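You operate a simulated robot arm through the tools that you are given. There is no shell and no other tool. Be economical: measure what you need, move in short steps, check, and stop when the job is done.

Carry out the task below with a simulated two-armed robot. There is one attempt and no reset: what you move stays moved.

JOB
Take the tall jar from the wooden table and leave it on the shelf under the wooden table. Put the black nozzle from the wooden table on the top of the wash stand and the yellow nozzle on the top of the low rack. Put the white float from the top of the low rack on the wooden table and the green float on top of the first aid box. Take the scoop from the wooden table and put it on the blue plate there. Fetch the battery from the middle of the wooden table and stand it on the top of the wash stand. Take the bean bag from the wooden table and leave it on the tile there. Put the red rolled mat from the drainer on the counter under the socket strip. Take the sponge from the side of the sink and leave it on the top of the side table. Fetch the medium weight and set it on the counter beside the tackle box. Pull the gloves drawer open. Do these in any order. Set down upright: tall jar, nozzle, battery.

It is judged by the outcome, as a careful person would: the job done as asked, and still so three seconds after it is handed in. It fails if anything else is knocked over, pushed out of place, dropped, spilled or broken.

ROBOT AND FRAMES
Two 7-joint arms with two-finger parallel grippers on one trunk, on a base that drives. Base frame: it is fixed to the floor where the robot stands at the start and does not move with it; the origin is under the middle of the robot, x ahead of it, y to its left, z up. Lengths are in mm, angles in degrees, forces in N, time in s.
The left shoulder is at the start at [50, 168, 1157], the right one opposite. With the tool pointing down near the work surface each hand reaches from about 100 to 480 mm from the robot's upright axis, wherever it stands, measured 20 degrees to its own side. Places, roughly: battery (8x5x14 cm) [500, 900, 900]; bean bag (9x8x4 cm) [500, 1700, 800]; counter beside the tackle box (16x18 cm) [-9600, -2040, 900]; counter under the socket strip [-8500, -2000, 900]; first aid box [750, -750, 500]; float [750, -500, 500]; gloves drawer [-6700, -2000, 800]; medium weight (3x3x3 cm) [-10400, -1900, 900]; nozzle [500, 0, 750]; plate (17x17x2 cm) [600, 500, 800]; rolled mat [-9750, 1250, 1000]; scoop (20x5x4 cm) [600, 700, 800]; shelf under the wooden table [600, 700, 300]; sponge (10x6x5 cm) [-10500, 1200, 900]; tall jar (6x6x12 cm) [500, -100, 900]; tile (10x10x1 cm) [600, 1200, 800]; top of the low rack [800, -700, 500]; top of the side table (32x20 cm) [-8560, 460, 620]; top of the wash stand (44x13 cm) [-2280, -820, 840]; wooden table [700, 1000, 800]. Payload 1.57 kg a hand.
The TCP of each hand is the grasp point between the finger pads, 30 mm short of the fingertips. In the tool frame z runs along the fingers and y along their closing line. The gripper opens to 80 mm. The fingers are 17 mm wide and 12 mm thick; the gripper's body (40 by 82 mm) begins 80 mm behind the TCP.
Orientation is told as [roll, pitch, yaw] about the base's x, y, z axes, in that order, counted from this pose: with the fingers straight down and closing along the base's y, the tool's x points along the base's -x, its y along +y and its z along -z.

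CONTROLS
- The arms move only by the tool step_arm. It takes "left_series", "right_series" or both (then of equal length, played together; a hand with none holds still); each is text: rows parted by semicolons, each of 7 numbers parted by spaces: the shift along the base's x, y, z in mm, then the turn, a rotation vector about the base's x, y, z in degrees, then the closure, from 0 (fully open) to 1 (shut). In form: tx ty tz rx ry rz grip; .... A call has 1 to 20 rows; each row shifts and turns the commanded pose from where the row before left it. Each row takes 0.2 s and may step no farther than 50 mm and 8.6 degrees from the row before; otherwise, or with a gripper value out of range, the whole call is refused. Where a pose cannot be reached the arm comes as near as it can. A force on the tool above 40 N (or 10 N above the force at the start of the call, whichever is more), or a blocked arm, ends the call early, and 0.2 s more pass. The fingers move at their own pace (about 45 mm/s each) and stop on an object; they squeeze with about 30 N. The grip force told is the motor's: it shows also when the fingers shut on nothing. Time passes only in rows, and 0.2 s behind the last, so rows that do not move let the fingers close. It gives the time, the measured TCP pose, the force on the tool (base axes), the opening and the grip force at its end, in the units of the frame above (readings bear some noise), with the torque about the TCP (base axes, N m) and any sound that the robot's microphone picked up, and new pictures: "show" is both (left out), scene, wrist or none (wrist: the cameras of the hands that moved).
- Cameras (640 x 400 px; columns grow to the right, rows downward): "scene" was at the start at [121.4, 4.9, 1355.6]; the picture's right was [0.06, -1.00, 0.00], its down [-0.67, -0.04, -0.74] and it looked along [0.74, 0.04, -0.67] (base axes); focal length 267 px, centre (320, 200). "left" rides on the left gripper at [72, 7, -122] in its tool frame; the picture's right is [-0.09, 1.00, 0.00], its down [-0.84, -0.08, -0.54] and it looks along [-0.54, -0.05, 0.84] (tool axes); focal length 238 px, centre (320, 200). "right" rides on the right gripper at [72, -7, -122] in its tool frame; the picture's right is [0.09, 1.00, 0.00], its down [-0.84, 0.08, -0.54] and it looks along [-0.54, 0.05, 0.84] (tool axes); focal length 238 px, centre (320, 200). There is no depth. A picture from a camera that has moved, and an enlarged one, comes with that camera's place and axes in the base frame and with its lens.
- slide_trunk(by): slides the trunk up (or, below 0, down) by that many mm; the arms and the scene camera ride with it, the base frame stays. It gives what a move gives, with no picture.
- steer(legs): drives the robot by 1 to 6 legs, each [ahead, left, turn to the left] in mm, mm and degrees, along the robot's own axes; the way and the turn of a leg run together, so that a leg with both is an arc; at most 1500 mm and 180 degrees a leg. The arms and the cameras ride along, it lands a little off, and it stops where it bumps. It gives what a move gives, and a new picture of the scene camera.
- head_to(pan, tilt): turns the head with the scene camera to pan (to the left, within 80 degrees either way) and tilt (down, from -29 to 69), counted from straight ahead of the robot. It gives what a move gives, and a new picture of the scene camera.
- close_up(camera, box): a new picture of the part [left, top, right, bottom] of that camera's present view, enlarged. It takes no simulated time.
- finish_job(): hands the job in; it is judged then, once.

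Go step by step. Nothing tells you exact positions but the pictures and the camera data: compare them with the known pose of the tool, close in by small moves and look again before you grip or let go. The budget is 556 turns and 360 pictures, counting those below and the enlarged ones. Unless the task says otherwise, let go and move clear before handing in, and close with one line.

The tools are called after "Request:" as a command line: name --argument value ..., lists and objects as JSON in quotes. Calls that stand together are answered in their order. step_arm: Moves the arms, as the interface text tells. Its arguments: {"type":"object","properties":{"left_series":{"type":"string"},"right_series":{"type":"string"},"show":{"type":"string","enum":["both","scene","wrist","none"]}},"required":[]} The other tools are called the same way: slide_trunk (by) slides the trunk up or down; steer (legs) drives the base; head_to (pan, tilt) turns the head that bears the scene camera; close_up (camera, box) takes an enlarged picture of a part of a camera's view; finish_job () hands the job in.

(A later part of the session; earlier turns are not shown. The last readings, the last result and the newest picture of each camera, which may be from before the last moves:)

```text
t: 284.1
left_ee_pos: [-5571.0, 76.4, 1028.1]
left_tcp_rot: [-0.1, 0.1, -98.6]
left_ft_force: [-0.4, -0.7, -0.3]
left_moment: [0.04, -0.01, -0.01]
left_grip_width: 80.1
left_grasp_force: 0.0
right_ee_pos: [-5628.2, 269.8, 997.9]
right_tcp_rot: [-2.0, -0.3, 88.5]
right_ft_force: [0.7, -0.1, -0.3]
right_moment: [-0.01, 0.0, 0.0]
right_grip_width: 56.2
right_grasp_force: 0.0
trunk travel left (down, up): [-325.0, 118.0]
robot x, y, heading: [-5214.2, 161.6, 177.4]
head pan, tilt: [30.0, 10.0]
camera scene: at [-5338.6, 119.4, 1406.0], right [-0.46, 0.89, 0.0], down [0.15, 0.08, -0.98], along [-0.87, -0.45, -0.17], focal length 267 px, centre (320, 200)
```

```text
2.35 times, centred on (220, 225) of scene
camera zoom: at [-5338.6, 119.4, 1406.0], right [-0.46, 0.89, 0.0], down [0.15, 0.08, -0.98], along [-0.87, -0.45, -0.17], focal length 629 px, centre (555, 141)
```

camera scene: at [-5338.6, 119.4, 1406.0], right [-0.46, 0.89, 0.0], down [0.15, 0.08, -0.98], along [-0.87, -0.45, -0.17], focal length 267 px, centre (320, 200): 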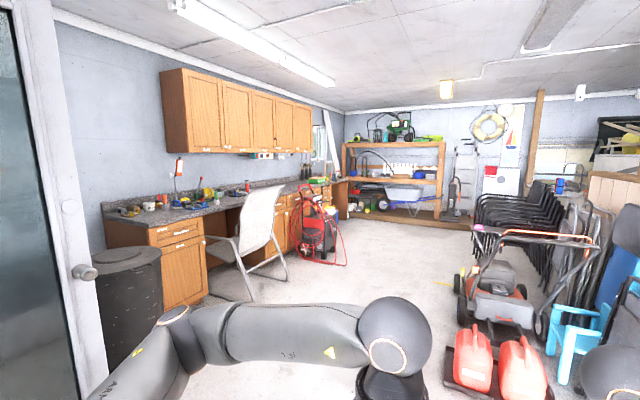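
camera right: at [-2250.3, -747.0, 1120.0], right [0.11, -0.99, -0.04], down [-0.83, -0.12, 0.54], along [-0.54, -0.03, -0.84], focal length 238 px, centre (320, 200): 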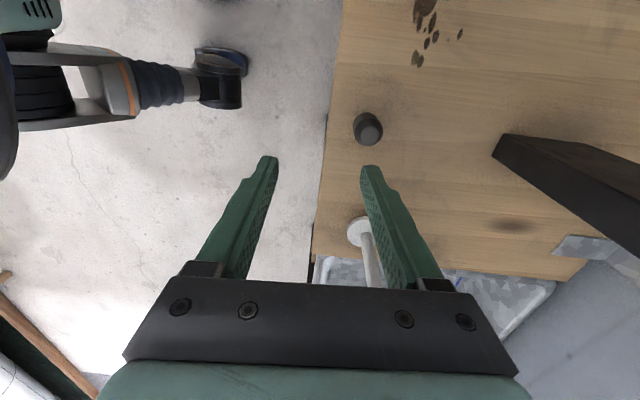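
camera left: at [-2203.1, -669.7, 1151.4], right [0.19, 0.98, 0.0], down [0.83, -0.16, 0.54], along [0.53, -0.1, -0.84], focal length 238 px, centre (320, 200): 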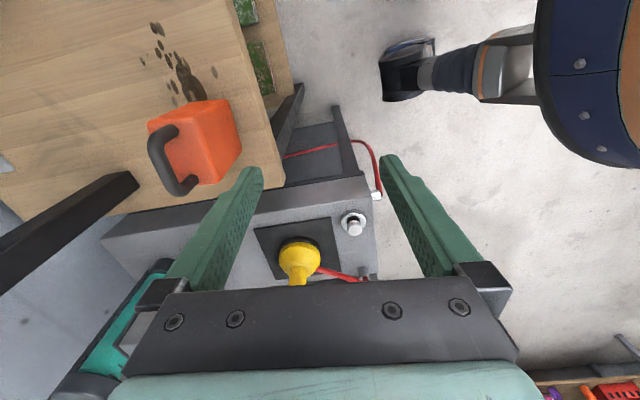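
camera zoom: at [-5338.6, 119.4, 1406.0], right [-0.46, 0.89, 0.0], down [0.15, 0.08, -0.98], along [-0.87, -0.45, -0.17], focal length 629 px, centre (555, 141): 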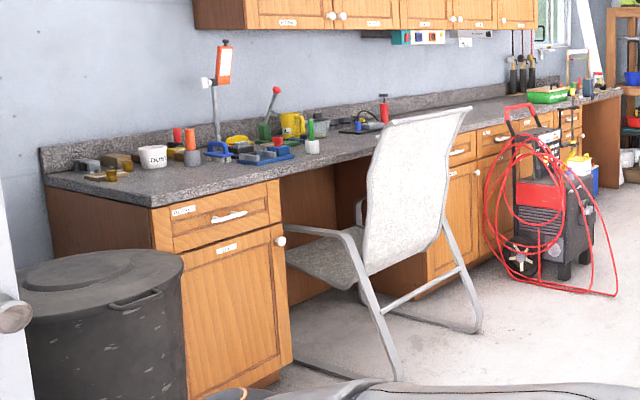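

The first drawer at about [-6600,-1797] carries a label. I'll drive over to face it, staying clear of the chair, and read the label.

Request:
steer --legs '[[900, 450, 0], [486, 450, 0], [0, 0, 92]]'

Request:
head_to --pan 0 --tilt 30

```text
t: 297.1
left_ee_pos: [-6516.8, -1034.9, 1028.0]
left_tcp_rot: [0.1, 0.1, -7.0]
left_ft_force: [-0.1, 0.3, -0.1]
left_moment: [-0.03, 0.03, -0.04]
left_grip_width: 79.9
left_grasp_force: 0.0
right_ee_pos: [-6705.4, -1099.6, 998.3]
right_tcp_rot: [-2.1, -0.3, 180.1]
right_ft_force: [-0.2, 0.3, 0.4]
right_moment: [-0.02, 0.01, -0.01]
right_grip_width: 56.0
right_grasp_force: 0.0
trunk travel left (down, up): [-325.0, 118.0]
robot x, y, heading: [-6607.4, -684.3, -91.1]
head pan, tilt: [30.0, 10.0]
camera scene: at [-6566.0, -802.1, 1406.0], right [-0.88, -0.48, 0.0], down [-0.08, 0.15, -0.98], along [0.48, -0.86, -0.17], focal length 267 px, centre (320, 200)
```

scene: 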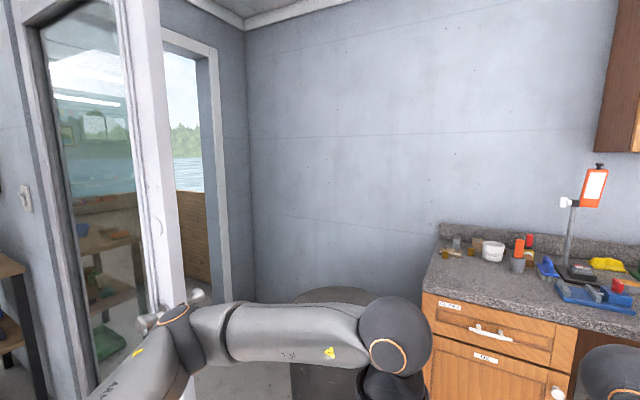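

```text
t: 298.0
left_ee_pos: [-6515.9, -1034.1, 1028.6]
left_tcp_rot: [0.1, 0.1, -7.0]
left_ft_force: [0.3, -0.2, -0.3]
left_moment: [0.0, -0.02, -0.02]
left_grip_width: 80.0
left_grasp_force: 0.0
right_ee_pos: [-6704.9, -1099.9, 998.9]
right_tcp_rot: [-2.1, -0.3, 180.0]
right_ft_force: [-0.5, -0.7, -0.1]
right_moment: [0.0, 0.0, -0.01]
right_grip_width: 56.1
right_grasp_force: 0.0
trunk travel left (down, up): [-325.0, 118.0]
robot x, y, heading: [-6608.1, -678.8, -91.2]
head pan, tilt: [0.0, 30.0]
camera scene: at [-6612.7, -811.2, 1373.7], right [-1.0, 0.02, 0.0], down [0.01, 0.5, -0.87], along [-0.02, -0.87, -0.5], focal length 267 px, centre (320, 200)
```

scene: 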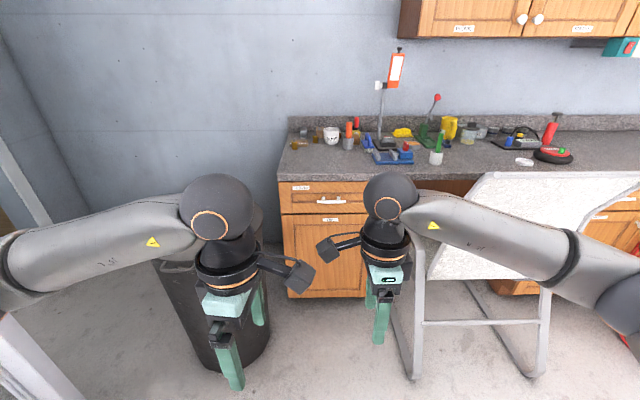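

Request:
close_up --camera "scene" --box '[270, 165, 370, 235]'

Request:
close_up --camera "scene" --box '[560, 170, 640, 260]'

```text
5.71 times, centred on (320, 200) of scene
camera zoom: at [-6612.7, -811.2, 1373.7], right [-1.0, 0.02, 0.0], down [0.01, 0.5, -0.87], along [-0.02, -0.87, -0.5], focal length 1527 px, centre (320, 200)
```

zoom: 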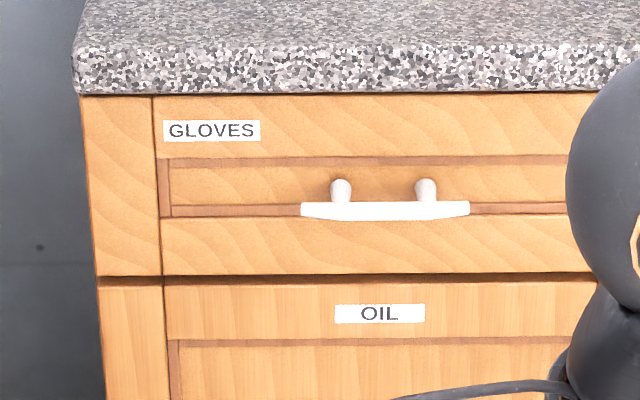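

```text
4.44 times, centred on (600, 215) of scene
camera zoom: at [-6612.7, -811.2, 1373.7], right [-1.0, 0.02, 0.0], down [0.01, 0.5, -0.87], along [-0.02, -0.87, -0.5], focal length 1188 px, centre (-924, 133)
```

zoom: 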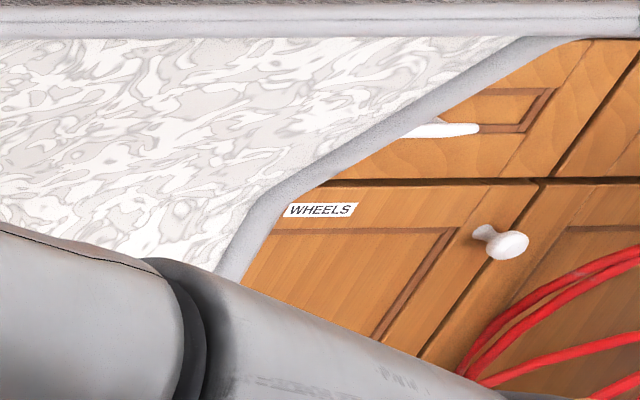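

The label reads GLOVES; its bar handle is near [-6687,-1835,776]. I'll tuck the right hand up and pitch the left hand forward so its fingers close vertically on the bar.

Request:
step_arm --right_series "0 25 15 0 0 0 0;0 25 15 0 0 0 0;0 25 15 0 0 0 0;0 25 15 0 0 0 0;0 25 15 0 0 0 0;0 25 15 0 0 0 0;0 20 10 0 0 0 0;0 0 0 0 0 0 0;0 0 0 0 0 0 0" --left_series "0 -22 -25 -8.5 0 0 0.2;0 -22 -25 -8.5 0 0 0.2;0 -22 -25 -8.5 0 0 0.2;0 -22 -25 -8.5 0 0 0.2;0 -22 -25 -8.5 0 0 0.2;0 -22 -25 -8.5 0 0 0.2;0 -22 -25 -8.5 0 0 0.2;0 -22 -25 -8.5 0 0 0.2;0 -22 -25 -8.5 0 0 0.2" --show "both"

```text
t: 300.0
left_ee_pos: [-6583.3, -1233.3, 852.4]
left_tcp_rot: [-75.6, -7.0, -0.5]
left_ft_force: [0.8, -0.5, 0.1]
left_moment: [-0.04, -0.02, 0.0]
left_grip_width: 63.9
left_grasp_force: 0.0
left hand out of reach, approached as far as the arm can: row 8, 9
right_ee_pos: [-6707.3, -928.1, 1098.6]
right_tcp_rot: [-2.1, -0.3, 180.0]
right_ft_force: [-0.2, -0.6, -1.0]
right_moment: [-0.01, 0.01, 0.03]
right_grip_width: 80.1
right_grasp_force: 0.0
trunk travel left (down, up): [-325.0, 118.0]
robot x, y, heading: [-6607.6, -682.6, -91.2]
head pan, tilt: [0.0, 30.0]
camera scene: at [-6613.3, -811.2, 1373.7], right [-1.0, 0.02, 0.0], down [0.01, 0.5, -0.87], along [-0.02, -0.87, -0.5], focal length 267 px, centre (320, 200)
camera right: at [-6635.4, -926.3, 1220.5], right [0.09, -1.0, -0.04], down [-0.83, -0.1, 0.54], along [-0.54, -0.02, -0.84], focal length 238 px, centre (320, 200)
camera left: at [-6657.3, -1113.9, 868.7], right [0.21, 0.25, -0.95], down [0.81, 0.5, 0.31], along [0.55, -0.83, -0.09], focal length 238 px, centre (320, 200)
```

scene: 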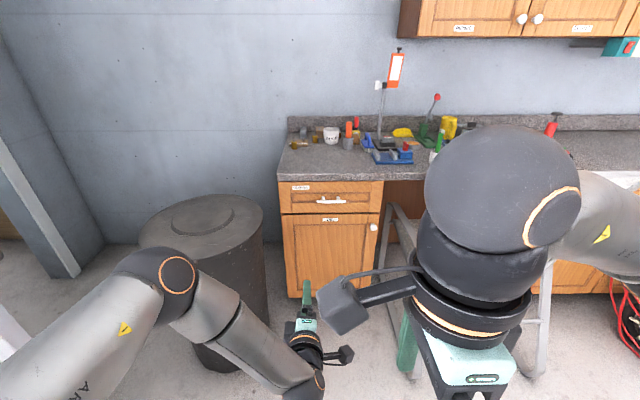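
right: 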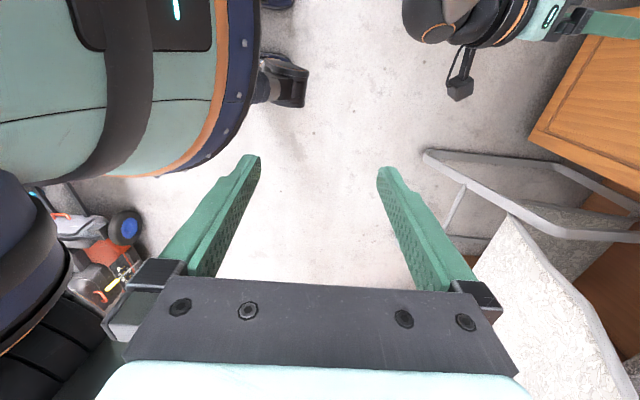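
left: 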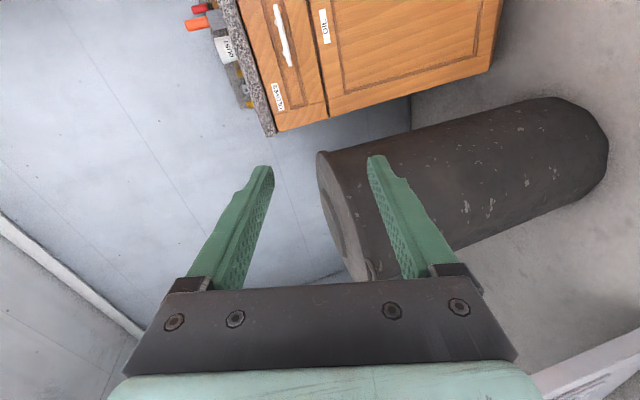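

I have the handle triangulated at about [-6682,-1836,775]. A tall chair back on the right could meet my right elbow, so I'll come in turned 20° to the right, which keeps the right arm clear.

Request:
steer --legs '[[0, 0, -19], [400, 296, 0]]'

Request:
step_arm --left_series "0 0 0 0 0 8 0.2;0 0 0 0 0 8 0.2;0 0 0 0 0 3 0.2" --show "both"

```text
t: 304.4
left_ee_pos: [-6611.4, -1705.5, 851.8]
left_tcp_rot: [-75.4, -7.0, -19.1]
left_ft_force: [0.5, -0.4, 0.2]
left_moment: [0.01, 0.03, 0.04]
left_grip_width: 63.8
left_grasp_force: 0.1
right_ee_pos: [-6630.6, -1379.9, 1098.4]
right_tcp_rot: [-2.0, -0.3, 161.4]
right_ft_force: [0.4, -1.0, 0.6]
right_moment: [-0.01, 0.01, -0.02]
right_grip_width: 80.1
right_grasp_force: 0.0
trunk travel left (down, up): [-325.0, 118.0]
robot x, y, heading: [-6459.1, -1177.9, -109.5]
head pan, tilt: [0.0, 30.0]
camera scene: at [-6504.8, -1298.8, 1373.6], right [-0.94, 0.34, 0.0], down [0.17, 0.47, -0.87], along [-0.29, -0.82, -0.5], focal length 267 px, centre (320, 200)
```

scene: 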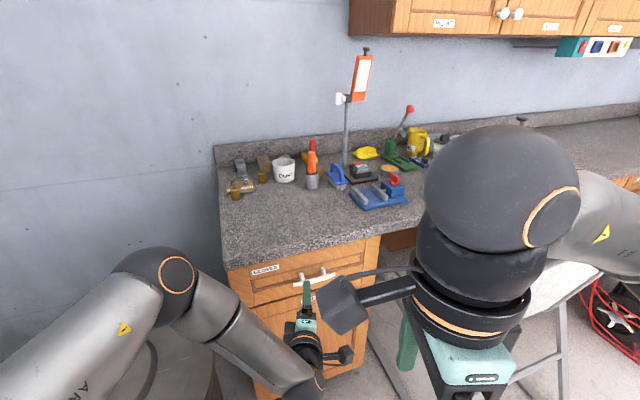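

```text
t: 305.2
left_ee_pos: [-6612.4, -1706.6, 853.0]
left_tcp_rot: [-75.5, -7.1, -0.1]
left_ft_force: [0.2, 0.3, -0.2]
left_moment: [-0.01, -0.01, -0.02]
left_grip_width: 64.5
left_grasp_force: 0.1
right_ee_pos: [-6630.2, -1379.8, 1099.1]
right_tcp_rot: [-2.1, -0.2, 161.4]
right_ft_force: [-0.6, 0.4, 0.2]
right_moment: [0.0, 0.01, 0.01]
right_grip_width: 80.0
right_grasp_force: 0.0
trunk travel left (down, up): [-325.0, 118.0]
robot x, y, heading: [-6457.2, -1177.8, -109.5]
head pan, tilt: [0.0, 30.0]
camera scene: at [-6504.9, -1298.5, 1373.7], right [-0.94, 0.34, 0.0], down [0.17, 0.47, -0.87], along [-0.29, -0.82, -0.5], focal length 267 px, centre (320, 200)
camera left: at [-6685.6, -1588.7, 868.5], right [0.21, 0.25, -0.94], down [0.8, 0.5, 0.31], along [0.56, -0.83, -0.1], focal length 238 px, centre (320, 200)
```

scene: 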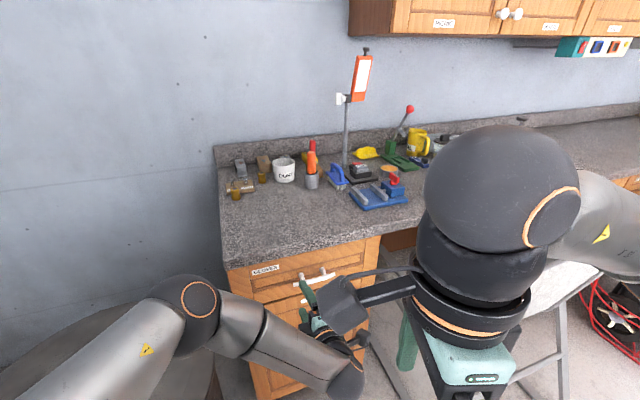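
left: 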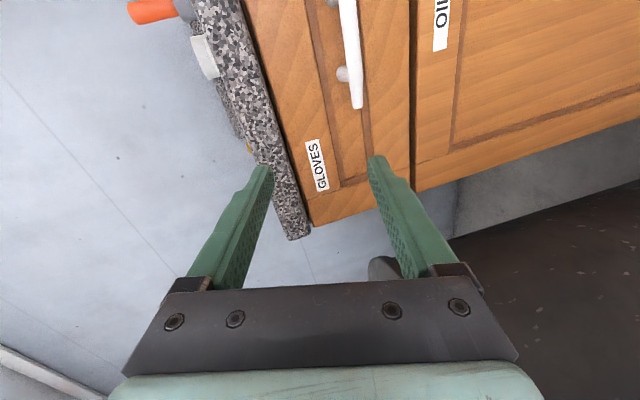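

Request:
step_arm --left_series "-10 0 -13 0 0 0 0.4;-10 0 -13 0 0 0 0.4;-10 0 -13 0 0 0 0.4;-10 0 -13 0 0 0 0.4;-10 0 -13 0 0 0 0.4;-10 0 -12 0 0 0 0.4" --show "wrist"

```text
t: 306.6
left_ee_pos: [-6667.2, -1705.4, 777.5]
left_tcp_rot: [-75.4, -7.1, -0.1]
left_ft_force: [0.2, -0.2, -0.5]
left_moment: [0.01, -0.04, 0.01]
left_grip_width: 47.9
left_grasp_force: 0.1
left hand out of reach, approached as far as the arm can: row 6
right_ee_pos: [-6630.5, -1380.4, 1098.3]
right_tcp_rot: [-2.0, -0.4, 161.4]
right_ft_force: [-0.2, 0.4, -0.1]
right_moment: [0.0, -0.01, 0.04]
right_grip_width: 79.8
right_grasp_force: 0.1
trunk travel left (down, up): [-325.0, 118.0]
robot x, y, heading: [-6459.7, -1173.8, -109.4]
head pan, tilt: [0.0, 30.0]
camera left: at [-6742.3, -1586.7, 793.3], right [0.21, 0.25, -0.94], down [0.81, 0.5, 0.31], along [0.55, -0.83, -0.1], focal length 238 px, centre (320, 200)
```

left: 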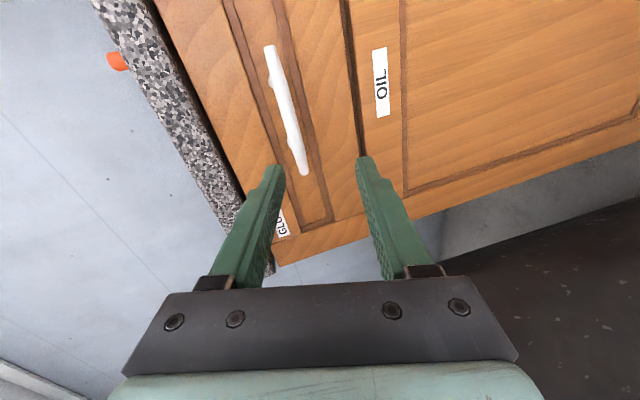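

The handle is at z≈773, x centre ≈-6683. I'll level the gripper with the bar and drive closer in two steps.

Request:
step_arm --left_series "-5 0 0 0 7 0 0.4" --show "none"

Request:
steer --legs '[[75, 15, 0]]'

Request:
close_up --camera "left" --box '[0, 0, 640, 400]'

```text
t: 307.0
left_ee_pos: [-6674.6, -1704.5, 776.9]
left_tcp_rot: [-75.5, -0.1, -0.1]
left_ft_force: [-0.3, -0.5, -0.4]
left_moment: [0.0, 0.01, -0.04]
left_grip_width: 48.2
left_grasp_force: 0.1
right_ee_pos: [-6630.1, -1379.8, 1099.2]
right_tcp_rot: [-2.1, -0.3, 161.4]
right_ft_force: [0.5, 0.4, -0.7]
right_moment: [-0.03, -0.03, 0.01]
right_grip_width: 79.7
right_grasp_force: 0.0
trunk travel left (down, up): [-325.0, 118.0]
robot x, y, heading: [-6461.2, -1176.3, -109.5]
head pan, tilt: [0.0, 30.0]
```

```text
t: 308.0
left_ee_pos: [-6685.1, -1780.3, 778.0]
left_tcp_rot: [-75.4, -0.1, -0.2]
left_ft_force: [0.0, 0.2, -0.3]
left_moment: [0.01, 0.01, 0.0]
left_grip_width: 47.7
left_grasp_force: 0.1
right_ee_pos: [-6642.5, -1456.6, 1097.6]
right_tcp_rot: [-2.1, -0.3, 161.4]
right_ft_force: [0.2, -0.2, 0.9]
right_moment: [0.0, -0.01, 0.01]
right_grip_width: 80.0
right_grasp_force: 0.1
trunk travel left (down, up): [-325.0, 118.0]
robot x, y, heading: [-6469.6, -1252.8, -109.7]
head pan, tilt: [0.0, 30.0]
camera scene: at [-6516.7, -1376.0, 1373.5], right [-0.94, 0.34, 0.0], down [0.17, 0.47, -0.87], along [-0.29, -0.81, -0.5], focal length 267 px, centre (320, 200)
```

scene: 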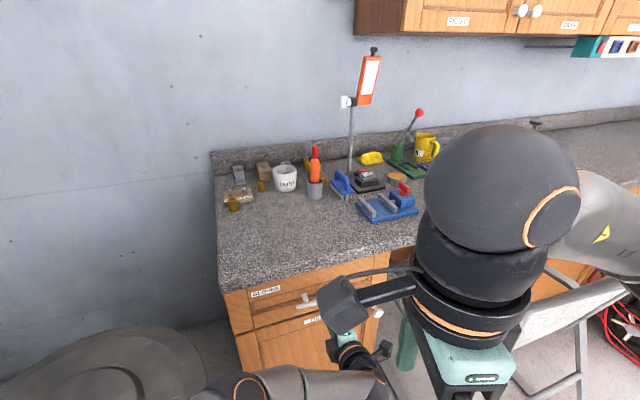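

```text
1.00 times, centred on (320, 200) of left (not enlarged: the box is as wide or as high as the picture)
camera zoom: at [-6757.7, -1662.2, 802.3], right [0.09, 0.25, -0.96], down [0.84, 0.5, 0.21], along [0.54, -0.83, -0.16], focal length 238 px, centre (320, 200)
```

zoom: 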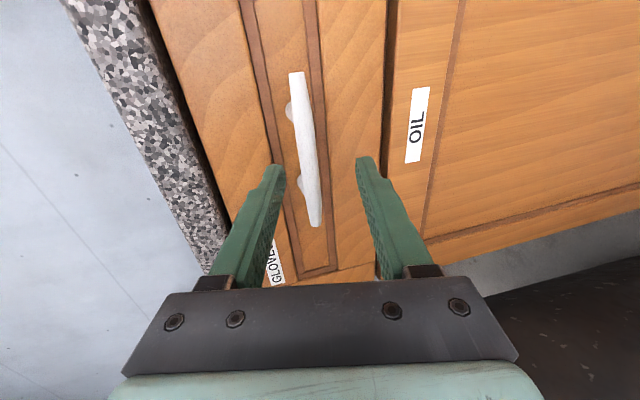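

Request:
step_arm --left_series "0 -15 0 0 0 0 0.4;0 -15 0 0 0 0 0.4;0 -14 1 0 0 0 0.4" --show "wrist"

```text
t: 308.8
left_ee_pos: [-6680.3, -1823.8, 780.6]
left_tcp_rot: [-75.4, 0.0, -0.3]
left_ft_force: [0.3, 0.0, 0.2]
left_moment: [-0.03, 0.0, -0.03]
left_grip_width: 48.0
left_grasp_force: 0.1
left hand out of reach, approached as far as the arm can: row 2, 3
right_ee_pos: [-6643.1, -1456.0, 1099.1]
right_tcp_rot: [-2.1, -0.3, 161.2]
right_ft_force: [-0.7, 0.2, -0.3]
right_moment: [0.05, 0.02, -0.04]
right_grip_width: 79.8
right_grasp_force: 0.1
trunk travel left (down, up): [-325.0, 118.0]
robot x, y, heading: [-6472.1, -1252.5, -109.8]
head pan, tilt: [0.0, 30.0]
camera left: at [-6751.0, -1704.2, 806.0], right [0.09, 0.25, -0.96], down [0.84, 0.5, 0.21], along [0.54, -0.83, -0.16], focal length 238 px, centre (320, 200)
```

left: 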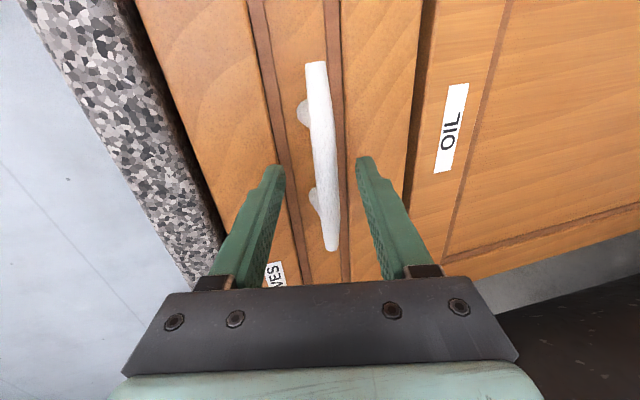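

The bar lies between the fingers. I'll close on it.

Request:
step_arm --left_series "0 0 -2 0 0 0 1;0 0 0 0 0 0 1;0 0 0 0 0 0 1;0 0 0 0 0 0 1;0 0 0 0 0 0 1" --show "wrist"

```text
t: 310.0
left_ee_pos: [-6678.0, -1823.1, 777.5]
left_tcp_rot: [-74.9, 0.0, -0.3]
left_ft_force: [2.4, 4.8, -16.4]
left_moment: [0.33, 0.17, -0.26]
left_grip_width: 14.5
left_grasp_force: 30.4
right_ee_pos: [-6643.8, -1456.8, 1097.4]
right_tcp_rot: [-2.2, -0.4, 161.3]
right_ft_force: [0.4, 0.2, -0.4]
right_moment: [0.0, -0.02, 0.03]
right_grip_width: 80.0
right_grasp_force: 0.1
trunk travel left (down, up): [-325.0, 118.0]
robot x, y, heading: [-6466.9, -1253.1, -109.9]
head pan, tilt: [0.0, 30.0]
camera left: at [-6750.5, -1703.2, 802.8], right [0.09, 0.26, -0.96], down [0.84, 0.5, 0.22], along [0.54, -0.83, -0.17], focal length 238 px, centre (320, 200)
```

left: 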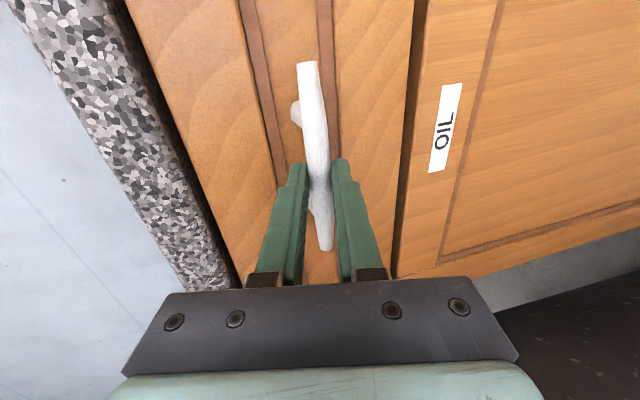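

Request:
step_arm --left_series "0 0 2 0 0 0 1;0 15 0 0 0 0 1;0 15 0 0 0 0 1;0 15 0 0 0 0 1;0 15 0 0 0 0 1" --show "wrist"

```text
t: 311.2
left_ee_pos: [-6678.5, -1761.8, 778.2]
left_tcp_rot: [-74.8, -0.2, -0.1]
left_ft_force: [9.8, 0.4, -26.5]
left_moment: [0.38, 0.24, -0.64]
left_grip_width: 15.0
left_grasp_force: 30.9
right_ee_pos: [-6642.2, -1457.9, 1098.1]
right_tcp_rot: [-2.2, -0.3, 161.3]
right_ft_force: [-0.5, 0.3, 0.0]
right_moment: [-0.01, 0.01, 0.03]
right_grip_width: 80.1
right_grasp_force: 0.0
trunk travel left (down, up): [-325.0, 118.0]
robot x, y, heading: [-6468.2, -1254.2, -109.7]
head pan, tilt: [0.0, 30.0]
camera left: at [-6751.3, -1644.3, 803.4], right [0.1, 0.26, -0.96], down [0.84, 0.5, 0.22], along [0.54, -0.82, -0.17], focal length 238 px, centre (320, 200)
```

left: 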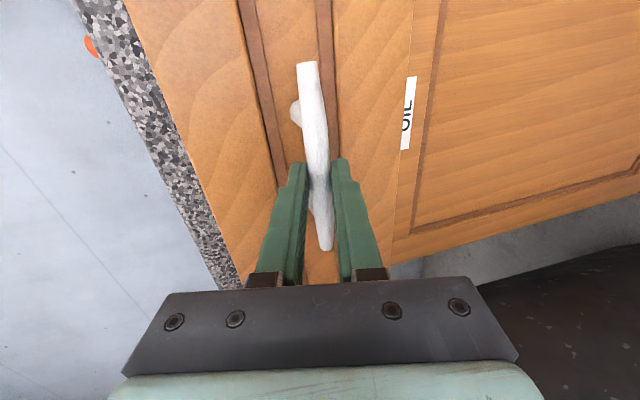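

The drawer is sliding out. I'll keep pulling, correcting height slightly.

Request:
step_arm --left_series "2 12 -3 0 0 0 1;2 15 -2 0 0 0 1;0 15 0 0 0 0 1;0 15 0 0 0 0 1;0 15 0 0 0 0 1" --show "both"

```text
t: 312.4
left_ee_pos: [-6678.0, -1691.8, 776.8]
left_tcp_rot: [-75.0, -0.1, -0.4]
left_ft_force: [-4.4, 0.9, -19.9]
left_moment: [0.37, 0.1, 0.22]
left_grip_width: 14.6
left_grasp_force: 30.8
right_ee_pos: [-6643.3, -1457.1, 1097.5]
right_tcp_rot: [-2.2, -0.4, 161.3]
right_ft_force: [-1.3, 0.2, 0.0]
right_moment: [0.04, 0.0, 0.0]
right_grip_width: 79.9
right_grasp_force: 0.0
trunk travel left (down, up): [-325.0, 118.0]
robot x, y, heading: [-6467.9, -1255.6, -109.8]
head pan, tilt: [0.0, 30.0]
camera scene: at [-6517.8, -1376.5, 1373.4], right [-0.94, 0.34, 0.0], down [0.17, 0.47, -0.87], along [-0.29, -0.81, -0.5], focal length 267 px, centre (320, 200)
camera left: at [-6750.2, -1572.6, 802.6], right [0.1, 0.26, -0.96], down [0.84, 0.5, 0.22], along [0.53, -0.83, -0.17], focal length 238 px, centre (320, 200)
```

scene: 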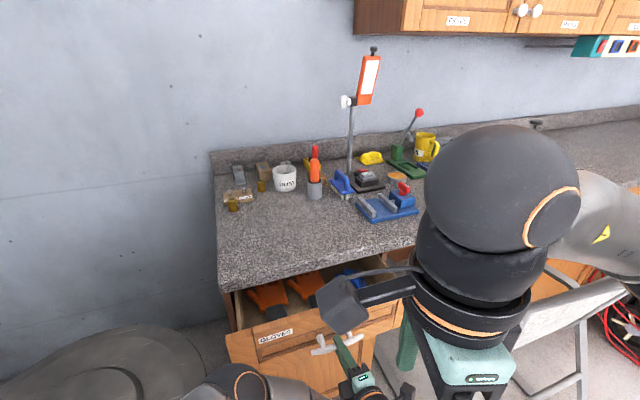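
left: 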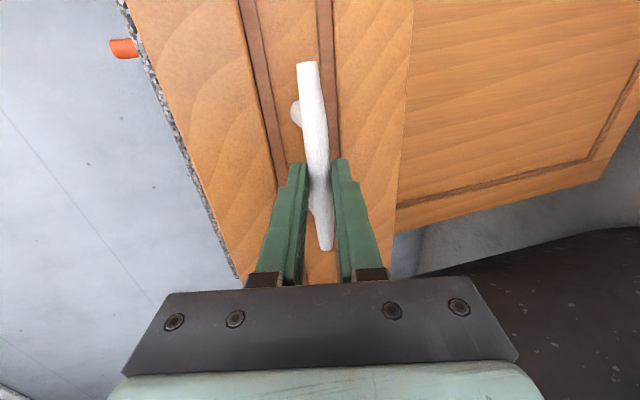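

Request:
steer --legs '[[-113, -41, 0]]'

```text
t: 313.6
left_ee_pos: [-6678.7, -1574.2, 777.8]
left_tcp_rot: [-75.1, -0.2, -0.3]
left_ft_force: [1.8, -1.4, -22.7]
left_moment: [0.31, 0.25, -0.53]
left_grip_width: 14.8
left_grasp_force: 31.4
right_ee_pos: [-6644.7, -1338.0, 1097.5]
right_tcp_rot: [-2.2, -0.4, 161.3]
right_ft_force: [-0.3, -0.5, 0.2]
right_moment: [0.0, 0.02, -0.01]
right_grip_width: 80.1
right_grasp_force: 0.1
trunk travel left (down, up): [-325.0, 118.0]
robot x, y, heading: [-6471.3, -1132.9, -110.2]
head pan, tilt: [0.0, 30.0]
camera scene: at [-6518.4, -1258.1, 1373.4], right [-0.94, 0.34, 0.0], down [0.17, 0.47, -0.87], along [-0.29, -0.81, -0.5], focal length 267 px, centre (320, 200)
```

scene: 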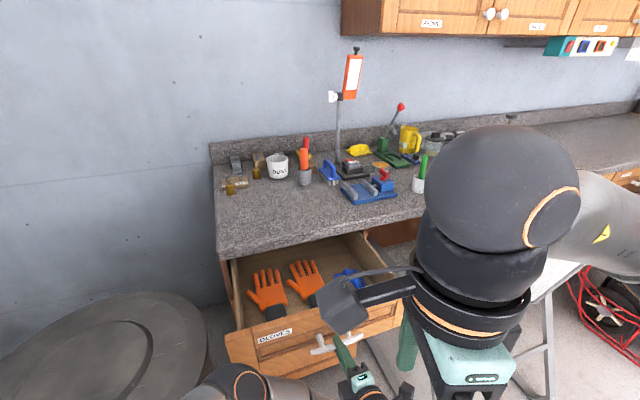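

The drawer is open about 250 mm, with gloves visible. I'll release the handle and back away.

Request:
step_arm --left_series "0 0 -2 0 0 0 0.4;0 0 0 0 0 0 0.4;0 0 0 0 0 0 0.4;0 20 0 0 0 0 0.4;0 20 0 0 0 0 0.4" --show "none"

Request:
steer --legs '[[-250, -80, 0]]'

```text
t: 314.9
left_ee_pos: [-6672.2, -1534.1, 777.5]
left_tcp_rot: [-75.1, -0.1, -0.4]
left_ft_force: [0.5, 0.1, -0.2]
left_moment: [0.0, -0.01, -0.02]
left_grip_width: 47.9
left_grasp_force: 0.1
left hand out of reach, approached as far as the arm can: row 5
right_ee_pos: [-6644.0, -1337.2, 1099.3]
right_tcp_rot: [-2.1, -0.3, 161.3]
right_ft_force: [0.2, -0.2, -0.5]
right_moment: [0.0, -0.01, -0.03]
right_grip_width: 79.7
right_grasp_force: 0.1
trunk travel left (down, up): [-325.0, 118.0]
robot x, y, heading: [-6475.3, -1134.3, -109.8]
head pan, tilt: [0.0, 30.0]
```

```text
t: 316.7
left_ee_pos: [-6659.2, -1269.9, 776.6]
left_tcp_rot: [-75.1, -0.2, -0.2]
left_ft_force: [0.4, 0.1, 0.2]
left_moment: [0.0, 0.01, 0.02]
left_grip_width: 48.2
left_grasp_force: 0.0
right_ee_pos: [-6632.0, -1071.6, 1098.3]
right_tcp_rot: [-2.1, -0.3, 161.6]
right_ft_force: [-0.2, 0.0, -0.2]
right_moment: [0.01, -0.02, -0.01]
right_grip_width: 79.8
right_grasp_force: 0.1
trunk travel left (down, up): [-325.0, 118.0]
robot x, y, heading: [-6460.0, -869.8, -109.4]
head pan, tilt: [0.0, 30.0]
camera scene: at [-6506.5, -990.8, 1373.7], right [-0.94, 0.33, 0.0], down [0.17, 0.47, -0.87], along [-0.29, -0.82, -0.5], focal length 267 px, centre (320, 200)
```

scene: 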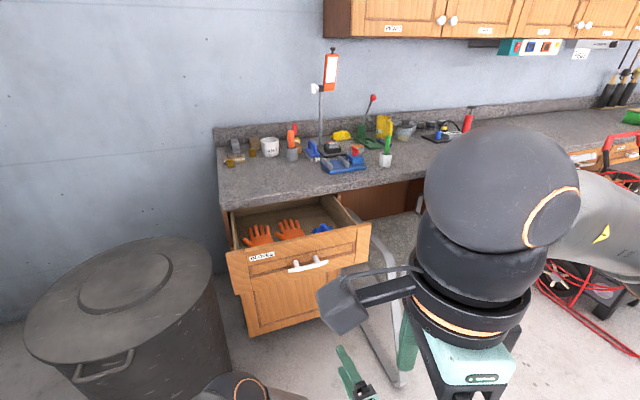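

The gloves drawer stays open. I'll bring the left hand back to pointing down and head along the aisle toward the far counter.

Request:
step_arm --left_series "10 15 20 8.3 0 0 0;10 15 20 8.3 0 0 0;10 15 20 8.3 0 0 0;10 15 20 8.3 0 0 0;10 15 25 8.3 0 0 0;10 15 25 8.3 0 0 0;10 10 30 8.3 0 0 0;10 10 30 8.3 0 0 0;10 10 35 8.3 0 0 0" --show "none"

Request:
steer --legs '[[-400, 0, 0], [0, 0, -71]]'

Request:
head_to --pan 15 --tilt 20

```text
t: 318.4
left_ee_pos: [-6583.7, -1167.5, 932.6]
left_tcp_rot: [-15.8, -1.4, -0.1]
left_ft_force: [2.3, -1.9, -4.3]
left_moment: [0.03, -0.1, 0.01]
left_grip_width: 79.8
left_grasp_force: 0.1
right_ee_pos: [-6628.7, -1075.9, 1103.6]
right_tcp_rot: [-1.2, 1.1, 161.5]
right_ft_force: [-1.1, 2.5, 4.6]
right_moment: [-0.17, 0.01, -0.04]
right_grip_width: 79.1
right_grasp_force: 0.0
trunk travel left (down, up): [-325.0, 118.0]
robot x, y, heading: [-6458.7, -869.3, -109.6]
head pan, tilt: [0.0, 30.0]
stopped in row 8 (right hand): the force on the tool passed its limit at 60 N (the readings are from after the stop); the commanded pose is now the measured one
```

```text
t: 323.9
left_ee_pos: [-6653.4, -482.8, 933.5]
left_tcp_rot: [-15.8, -1.3, -70.9]
left_ft_force: [0.2, -6.0, -17.7]
left_moment: [-0.47, 0.43, -0.13]
left_grip_width: 80.1
left_grasp_force: 0.0
right_ee_pos: [-6582.1, -410.1, 1102.6]
right_tcp_rot: [-1.1, 1.0, 90.9]
right_ft_force: [-0.7, 4.8, 17.4]
right_moment: [-0.01, 0.86, -0.27]
right_grip_width: 79.7
right_grasp_force: 0.1
trunk travel left (down, up): [-325.0, 118.0]
robot x, y, heading: [-6327.0, -496.8, 180.0]
head pan, tilt: [0.0, 30.0]
camera scene: at [-6463.1, -499.3, 1373.7], right [0.0, 1.0, 0.0], down [0.5, 0.0, -0.87], along [-0.87, 0.0, -0.5], focal length 267 px, centre (320, 200)
```

scene: 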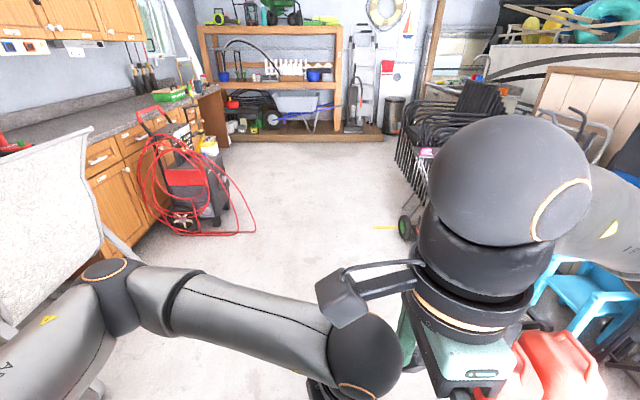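

```text
t: 324.7
left_ee_pos: [-6653.0, -483.9, 933.4]
left_tcp_rot: [-15.8, -1.4, -70.8]
left_ft_force: [-0.2, -1.0, -5.5]
left_moment: [-0.06, 0.06, -0.02]
left_grip_width: 80.1
left_grasp_force: 0.1
right_ee_pos: [-6582.1, -409.4, 1103.6]
right_tcp_rot: [-1.2, 1.1, 90.8]
right_ft_force: [0.9, 1.0, 5.4]
right_moment: [0.03, 0.22, -0.06]
right_grip_width: 79.5
right_grasp_force: 0.0
trunk travel left (down, up): [-325.0, 118.0]
robot x, y, heading: [-6325.8, -498.6, 179.9]
head pan, tilt: [15.0, 20.0]
camera scene: at [-6462.7, -523.4, 1389.7], right [-0.26, 0.97, 0.0], down [0.33, 0.09, -0.94], along [-0.91, -0.24, -0.34], focal length 267 px, centre (320, 200)
```

scene: 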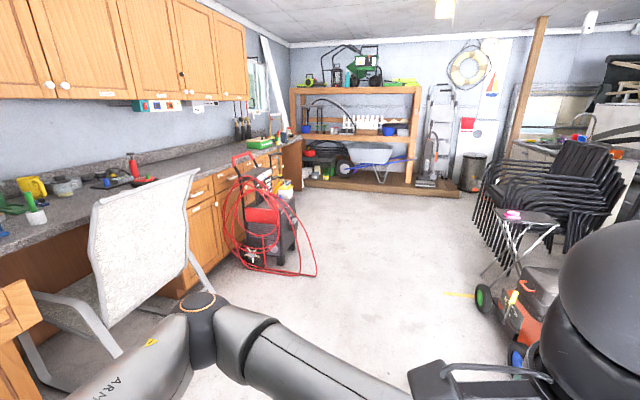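

The left wrist brushed the right hand while folding. I'll spread the hands apart and level the left one.

Request:
step_arm --right_series "0 35 0 0 0 0 0;0 35 0 0 0 0 0;0 35 0 0 0 0 0;0 0 0 0 0 0 0;0 0 0 0 0 0 0" --left_series "0 -35 0 0 0 0 0;0 -35 0 0 0 0 0;0 -35 10 0 0 0 0;0 -10 20 2.6 -7.5 0 0;0 0 20 2.6 -7.5 0 0" --show "scene"

```text
t: 325.9
left_ee_pos: [-6655.2, -598.8, 982.9]
left_tcp_rot: [0.3, -1.3, -71.3]
left_ft_force: [-0.6, -0.3, 0.8]
left_moment: [0.01, -0.01, 0.01]
left_grip_width: 80.3
left_grasp_force: 0.1
right_ee_pos: [-6579.6, -302.9, 1105.6]
right_tcp_rot: [-1.3, 1.1, 91.0]
right_ft_force: [-0.6, -0.6, 0.1]
right_moment: [0.01, 0.0, -0.01]
right_grip_width: 79.7
right_grasp_force: 0.2
trunk travel left (down, up): [-325.0, 118.0]
robot x, y, heading: [-6329.2, -500.1, 179.8]
head pan, tilt: [15.0, 20.0]
camera scene: at [-6462.8, -523.4, 1389.7], right [-0.26, 0.97, 0.0], down [0.33, 0.09, -0.94], along [-0.91, -0.24, -0.34], focal length 267 px, centre (320, 200)
```

scene: 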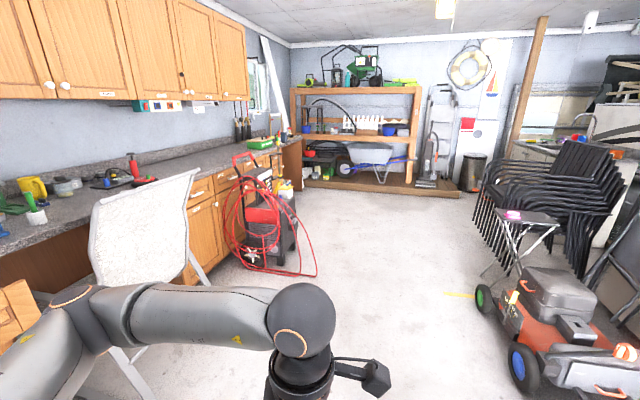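

The aisle is clear along y≈-520; the pink-topped side table is visible at about [-8590,440]. I'll drive on to the counter's far end.

Request:
steer --legs '[[1500, 0, 1], [1500, 0, 1], [350, 0, 0]]'

Request:
head_to --pan 50 --tilt 20

Request:
head_to --pan -50 --tilt 20

```text
t: 342.6
left_ee_pos: [-10073.6, -621.0, 982.3]
left_tcp_rot: [0.1, -1.3, -69.8]
left_ft_force: [0.1, 0.1, 0.1]
left_moment: [-0.05, -0.02, 0.01]
left_grip_width: 80.0
left_grasp_force: 0.1
right_ee_pos: [-10007.0, -325.4, 1105.2]
right_tcp_rot: [-1.2, 1.1, 92.2]
right_ft_force: [-0.1, -0.6, -0.5]
right_moment: [-0.02, -0.03, 0.03]
right_grip_width: 79.9
right_grasp_force: 0.1
trunk travel left (down, up): [-325.0, 118.0]
robot x, y, heading: [-9750.5, -517.5, -178.8]
head pan, tilt: [15.0, 20.0]
camera scene: at [-9885.1, -541.9, 1389.7], right [-0.28, 0.96, 0.0], down [0.33, 0.1, -0.94], along [-0.9, -0.26, -0.34], focal length 267 px, centre (320, 200)
```

scene: 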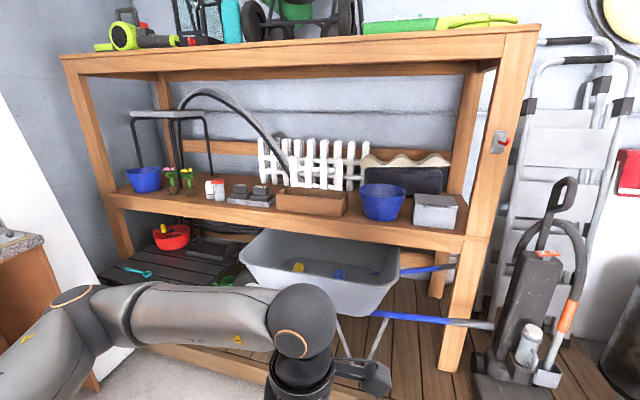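

```text
t: 343.6
left_ee_pos: [-10074.5, -620.1, 982.2]
left_tcp_rot: [0.1, -1.3, -69.9]
left_ft_force: [-0.4, 0.5, -0.1]
left_moment: [0.02, 0.0, 0.04]
left_grip_width: 80.0
left_grasp_force: 0.0
right_ee_pos: [-10005.2, -324.8, 1106.0]
right_tcp_rot: [-1.3, 1.1, 92.2]
right_ft_force: [-0.9, 0.1, -0.2]
right_moment: [-0.02, 0.04, 0.01]
right_grip_width: 80.1
right_grasp_force: 0.0
trunk travel left (down, up): [-325.0, 118.0]
robot x, y, heading: [-9754.4, -515.2, -178.9]
head pan, tilt: [50.0, 20.0]
camera scene: at [-9853.5, -588.5, 1389.7], right [-0.78, 0.63, 0.0], down [0.21, 0.27, -0.94], along [-0.59, -0.73, -0.34], focal length 267 px, centre (320, 200)
```

scene: 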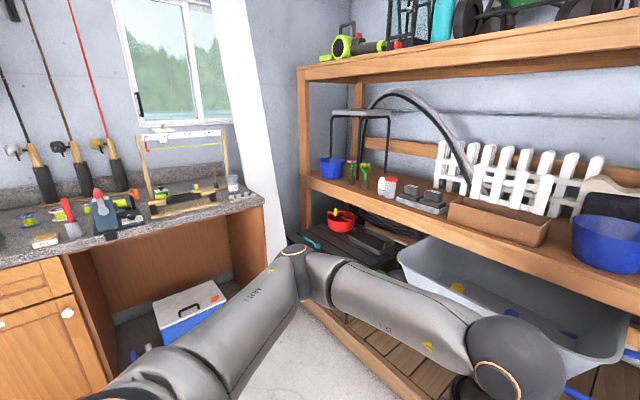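

```text
t: 345.3
left_ee_pos: [-10073.4, -620.5, 983.4]
left_tcp_rot: [0.1, -1.4, -69.9]
left_ft_force: [-0.1, 0.7, -0.4]
left_moment: [0.01, -0.02, 0.0]
left_grip_width: 80.2
left_grasp_force: 0.1
right_ee_pos: [-10006.3, -325.9, 1104.2]
right_tcp_rot: [-1.3, 1.1, 92.2]
right_ft_force: [0.9, 0.3, -1.0]
right_moment: [0.01, -0.03, -0.01]
right_grip_width: 80.1
right_grasp_force: 0.1
trunk travel left (down, up): [-325.0, 118.0]
robot x, y, heading: [-9749.1, -518.8, -178.6]
head pan, tilt: [-50.0, 20.0]
camera scene: at [-9856.5, -445.9, 1389.7], right [0.75, 0.66, 0.0], down [0.23, -0.26, -0.94], along [-0.62, 0.71, -0.34], focal length 267 px, centre (320, 200)
```

scene: 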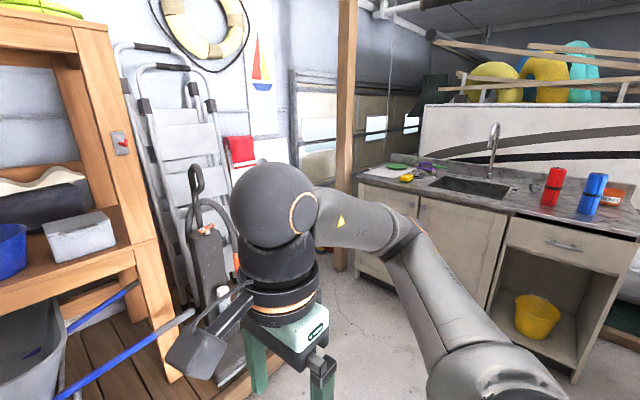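

I can see the counter end with rods and tackle, and the sink with rolled mats and sponge on the other side. I'll turn to face the counter first.

Request:
steer --legs '[[0, 0, 89], [250, 0, 0]]'

Request:
head_to --pan 0 --tilt 25

```text
t: 350.9
left_ee_pos: [-9657.7, -1095.1, 982.4]
left_tcp_rot: [0.1, -1.3, 18.6]
left_ft_force: [-0.3, -0.7, -0.6]
left_moment: [0.04, -0.02, 0.01]
left_grip_width: 80.1
left_grasp_force: 0.1
right_ee_pos: [-9952.1, -1020.5, 1104.3]
right_tcp_rot: [-1.3, 1.1, -179.3]
right_ft_force: [-0.1, -0.2, 0.6]
right_moment: [-0.01, 0.0, 0.0]
right_grip_width: 80.0
right_grasp_force: 0.1
trunk travel left (down, up): [-325.0, 118.0]
robot x, y, heading: [-9757.7, -767.7, -90.3]
head pan, tilt: [-50.0, 20.0]
camera scene: at [-9828.5, -871.3, 1389.7], right [-0.64, 0.77, 0.0], down [0.26, 0.22, -0.94], along [-0.72, -0.6, -0.34], focal length 267 px, centre (320, 200)
```

scene: 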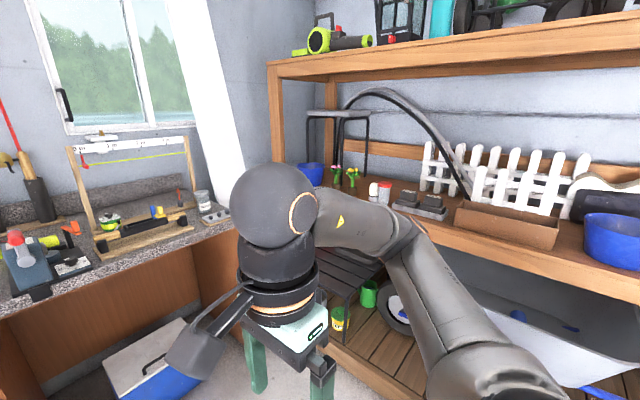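

```text
t: 352.1
left_ee_pos: [-9657.7, -1093.9, 983.8]
left_tcp_rot: [0.2, -1.3, 18.6]
left_ft_force: [0.4, 1.0, 0.2]
left_moment: [0.04, -0.02, 0.01]
left_grip_width: 79.9
left_grasp_force: 0.1
right_ee_pos: [-9950.0, -1019.4, 1104.6]
right_tcp_rot: [-1.2, 1.1, -179.3]
right_ft_force: [-0.7, 0.4, 0.1]
right_moment: [0.0, 0.01, -0.01]
right_grip_width: 80.2
right_grasp_force: 0.2
trunk travel left (down, up): [-325.0, 118.0]
robot x, y, heading: [-9754.2, -769.3, -90.3]
head pan, tilt: [0.0, 25.0]
camera scene: at [-9757.4, -903.4, 1381.6], right [-1.0, 0.01, 0.0], down [0.0, 0.42, -0.91], along [-0.01, -0.91, -0.42], focal length 267 px, centre (320, 200)
```

scene: 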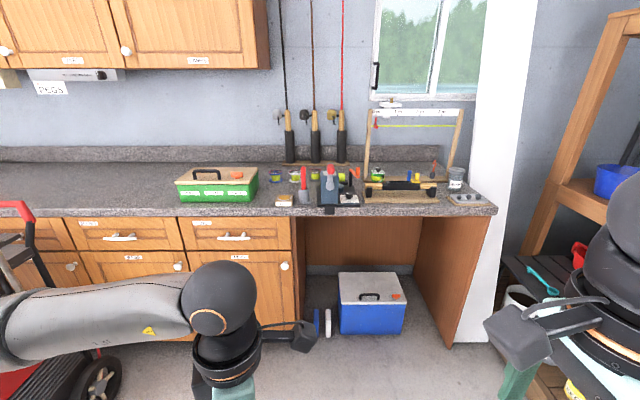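

Request:
close_up --camera "scene" --box '[170, 140, 350, 225]'

Request:
close_up --camera "scene" --box '[330, 140, 510, 225]'

```text
3.56 times, centred on (260, 182) of scene
camera zoom: at [-9757.4, -903.4, 1381.6], right [-1.0, 0.01, 0.0], down [0.0, 0.42, -0.91], along [-0.01, -0.91, -0.42], focal length 950 px, centre (533, 262)
```

zoom: 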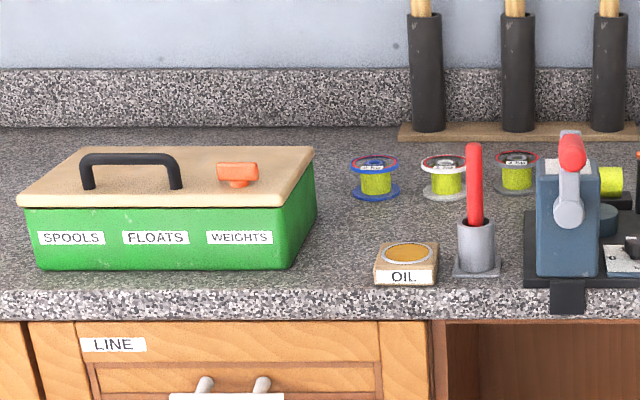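

```text
3.56 times, centred on (420, 182) of scene
camera zoom: at [-9757.4, -903.4, 1381.6], right [-1.0, 0.01, 0.0], down [0.0, 0.42, -0.91], along [-0.01, -0.91, -0.42], focal length 950 px, centre (-36, 262)
```

zoom: 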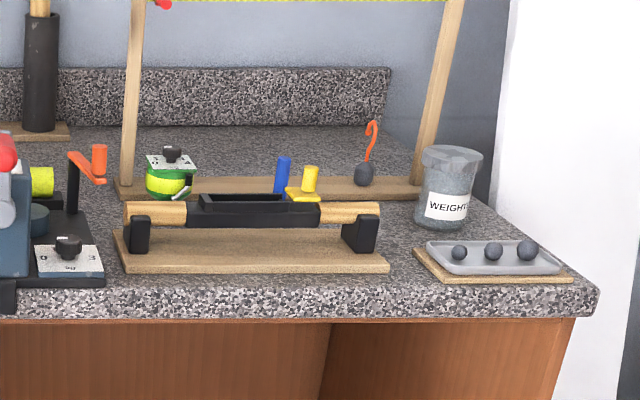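

Three lead balls lie on the tray at the counter's right end; the medium one (middle) is at about [-10397,-1930]. The spot right of the tackle box near [-9590,-2030] is free. I'll raise the left hand and move in front of the tray.

Request:
step_arm --left_series "0 20 30 0 0 0 0;0 20 30 0 0 0 0;0 20 30 0 0 0 0" --show "none"

Request:
steer --legs '[[0, -530, 0], [660, 0, 0]]'

Request:
head_to --pan -10 --tilt 45

```text
t: 352.9
left_ee_pos: [-9656.0, -1035.9, 1072.3]
left_tcp_rot: [0.0, -1.4, 18.6]
left_ft_force: [-0.1, 0.0, 0.2]
left_moment: [-0.02, 0.0, -0.02]
left_grip_width: 80.0
left_grasp_force: 0.1
right_ee_pos: [-9951.4, -1019.2, 1106.2]
right_tcp_rot: [-1.2, 1.2, -179.3]
right_ft_force: [0.4, 0.5, 0.0]
right_moment: [0.01, 0.0, -0.01]
right_grip_width: 80.1
right_grasp_force: 0.1
trunk travel left (down, up): [-325.0, 118.0]
robot x, y, heading: [-9751.3, -769.0, -90.1]
head pan, tilt: [0.0, 25.0]
```

```text
t: 361.2
left_ee_pos: [-10185.6, -1696.4, 1073.0]
left_tcp_rot: [0.1, -1.3, 17.4]
left_ft_force: [0.5, 0.5, -0.5]
left_moment: [0.02, 0.0, 0.01]
left_grip_width: 79.8
left_grasp_force: 0.0
right_ee_pos: [-10478.2, -1673.4, 1105.5]
right_tcp_rot: [-1.4, 1.1, 179.5]
right_ft_force: [0.0, -0.3, -1.1]
right_moment: [0.0, -0.03, -0.05]
right_grip_width: 79.7
right_grasp_force: 0.1
trunk travel left (down, up): [-325.0, 118.0]
robot x, y, heading: [-10274.6, -1428.1, -91.3]
head pan, tilt: [0.0, 25.0]
camera scene: at [-10282.7, -1561.5, 1381.6], right [-1.0, 0.03, 0.0], down [0.01, 0.42, -0.91], along [-0.02, -0.91, -0.42], focal length 267 px, centre (320, 200)
```

scene: 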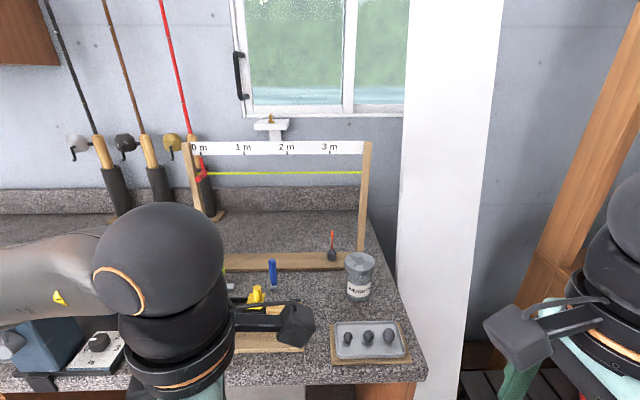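

```text
t: 362.0
left_ee_pos: [-10184.9, -1696.5, 1071.8]
left_tcp_rot: [0.0, -1.3, 17.5]
left_ft_force: [0.7, 0.4, 0.2]
left_moment: [0.02, 0.02, -0.01]
left_grip_width: 79.8
left_grasp_force: 0.1
right_ee_pos: [-10478.4, -1674.1, 1106.1]
right_tcp_rot: [-1.2, 1.1, 179.5]
right_ft_force: [-0.1, -0.6, 0.6]
right_moment: [-0.03, 0.02, 0.01]
right_grip_width: 80.0
right_grasp_force: 0.0
trunk travel left (down, up): [-325.0, 118.0]
robot x, y, heading: [-10276.8, -1427.2, -91.6]
head pan, tilt: [-10.0, 45.0]
camera scene: at [-10296.5, -1548.8, 1351.1], right [-0.98, 0.2, 0.0], down [0.14, 0.69, -0.71], along [-0.14, -0.69, -0.71], focal length 267 px, centre (320, 200)
```

scene: 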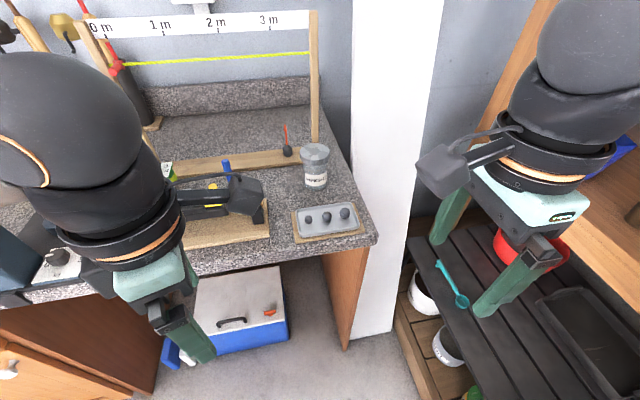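

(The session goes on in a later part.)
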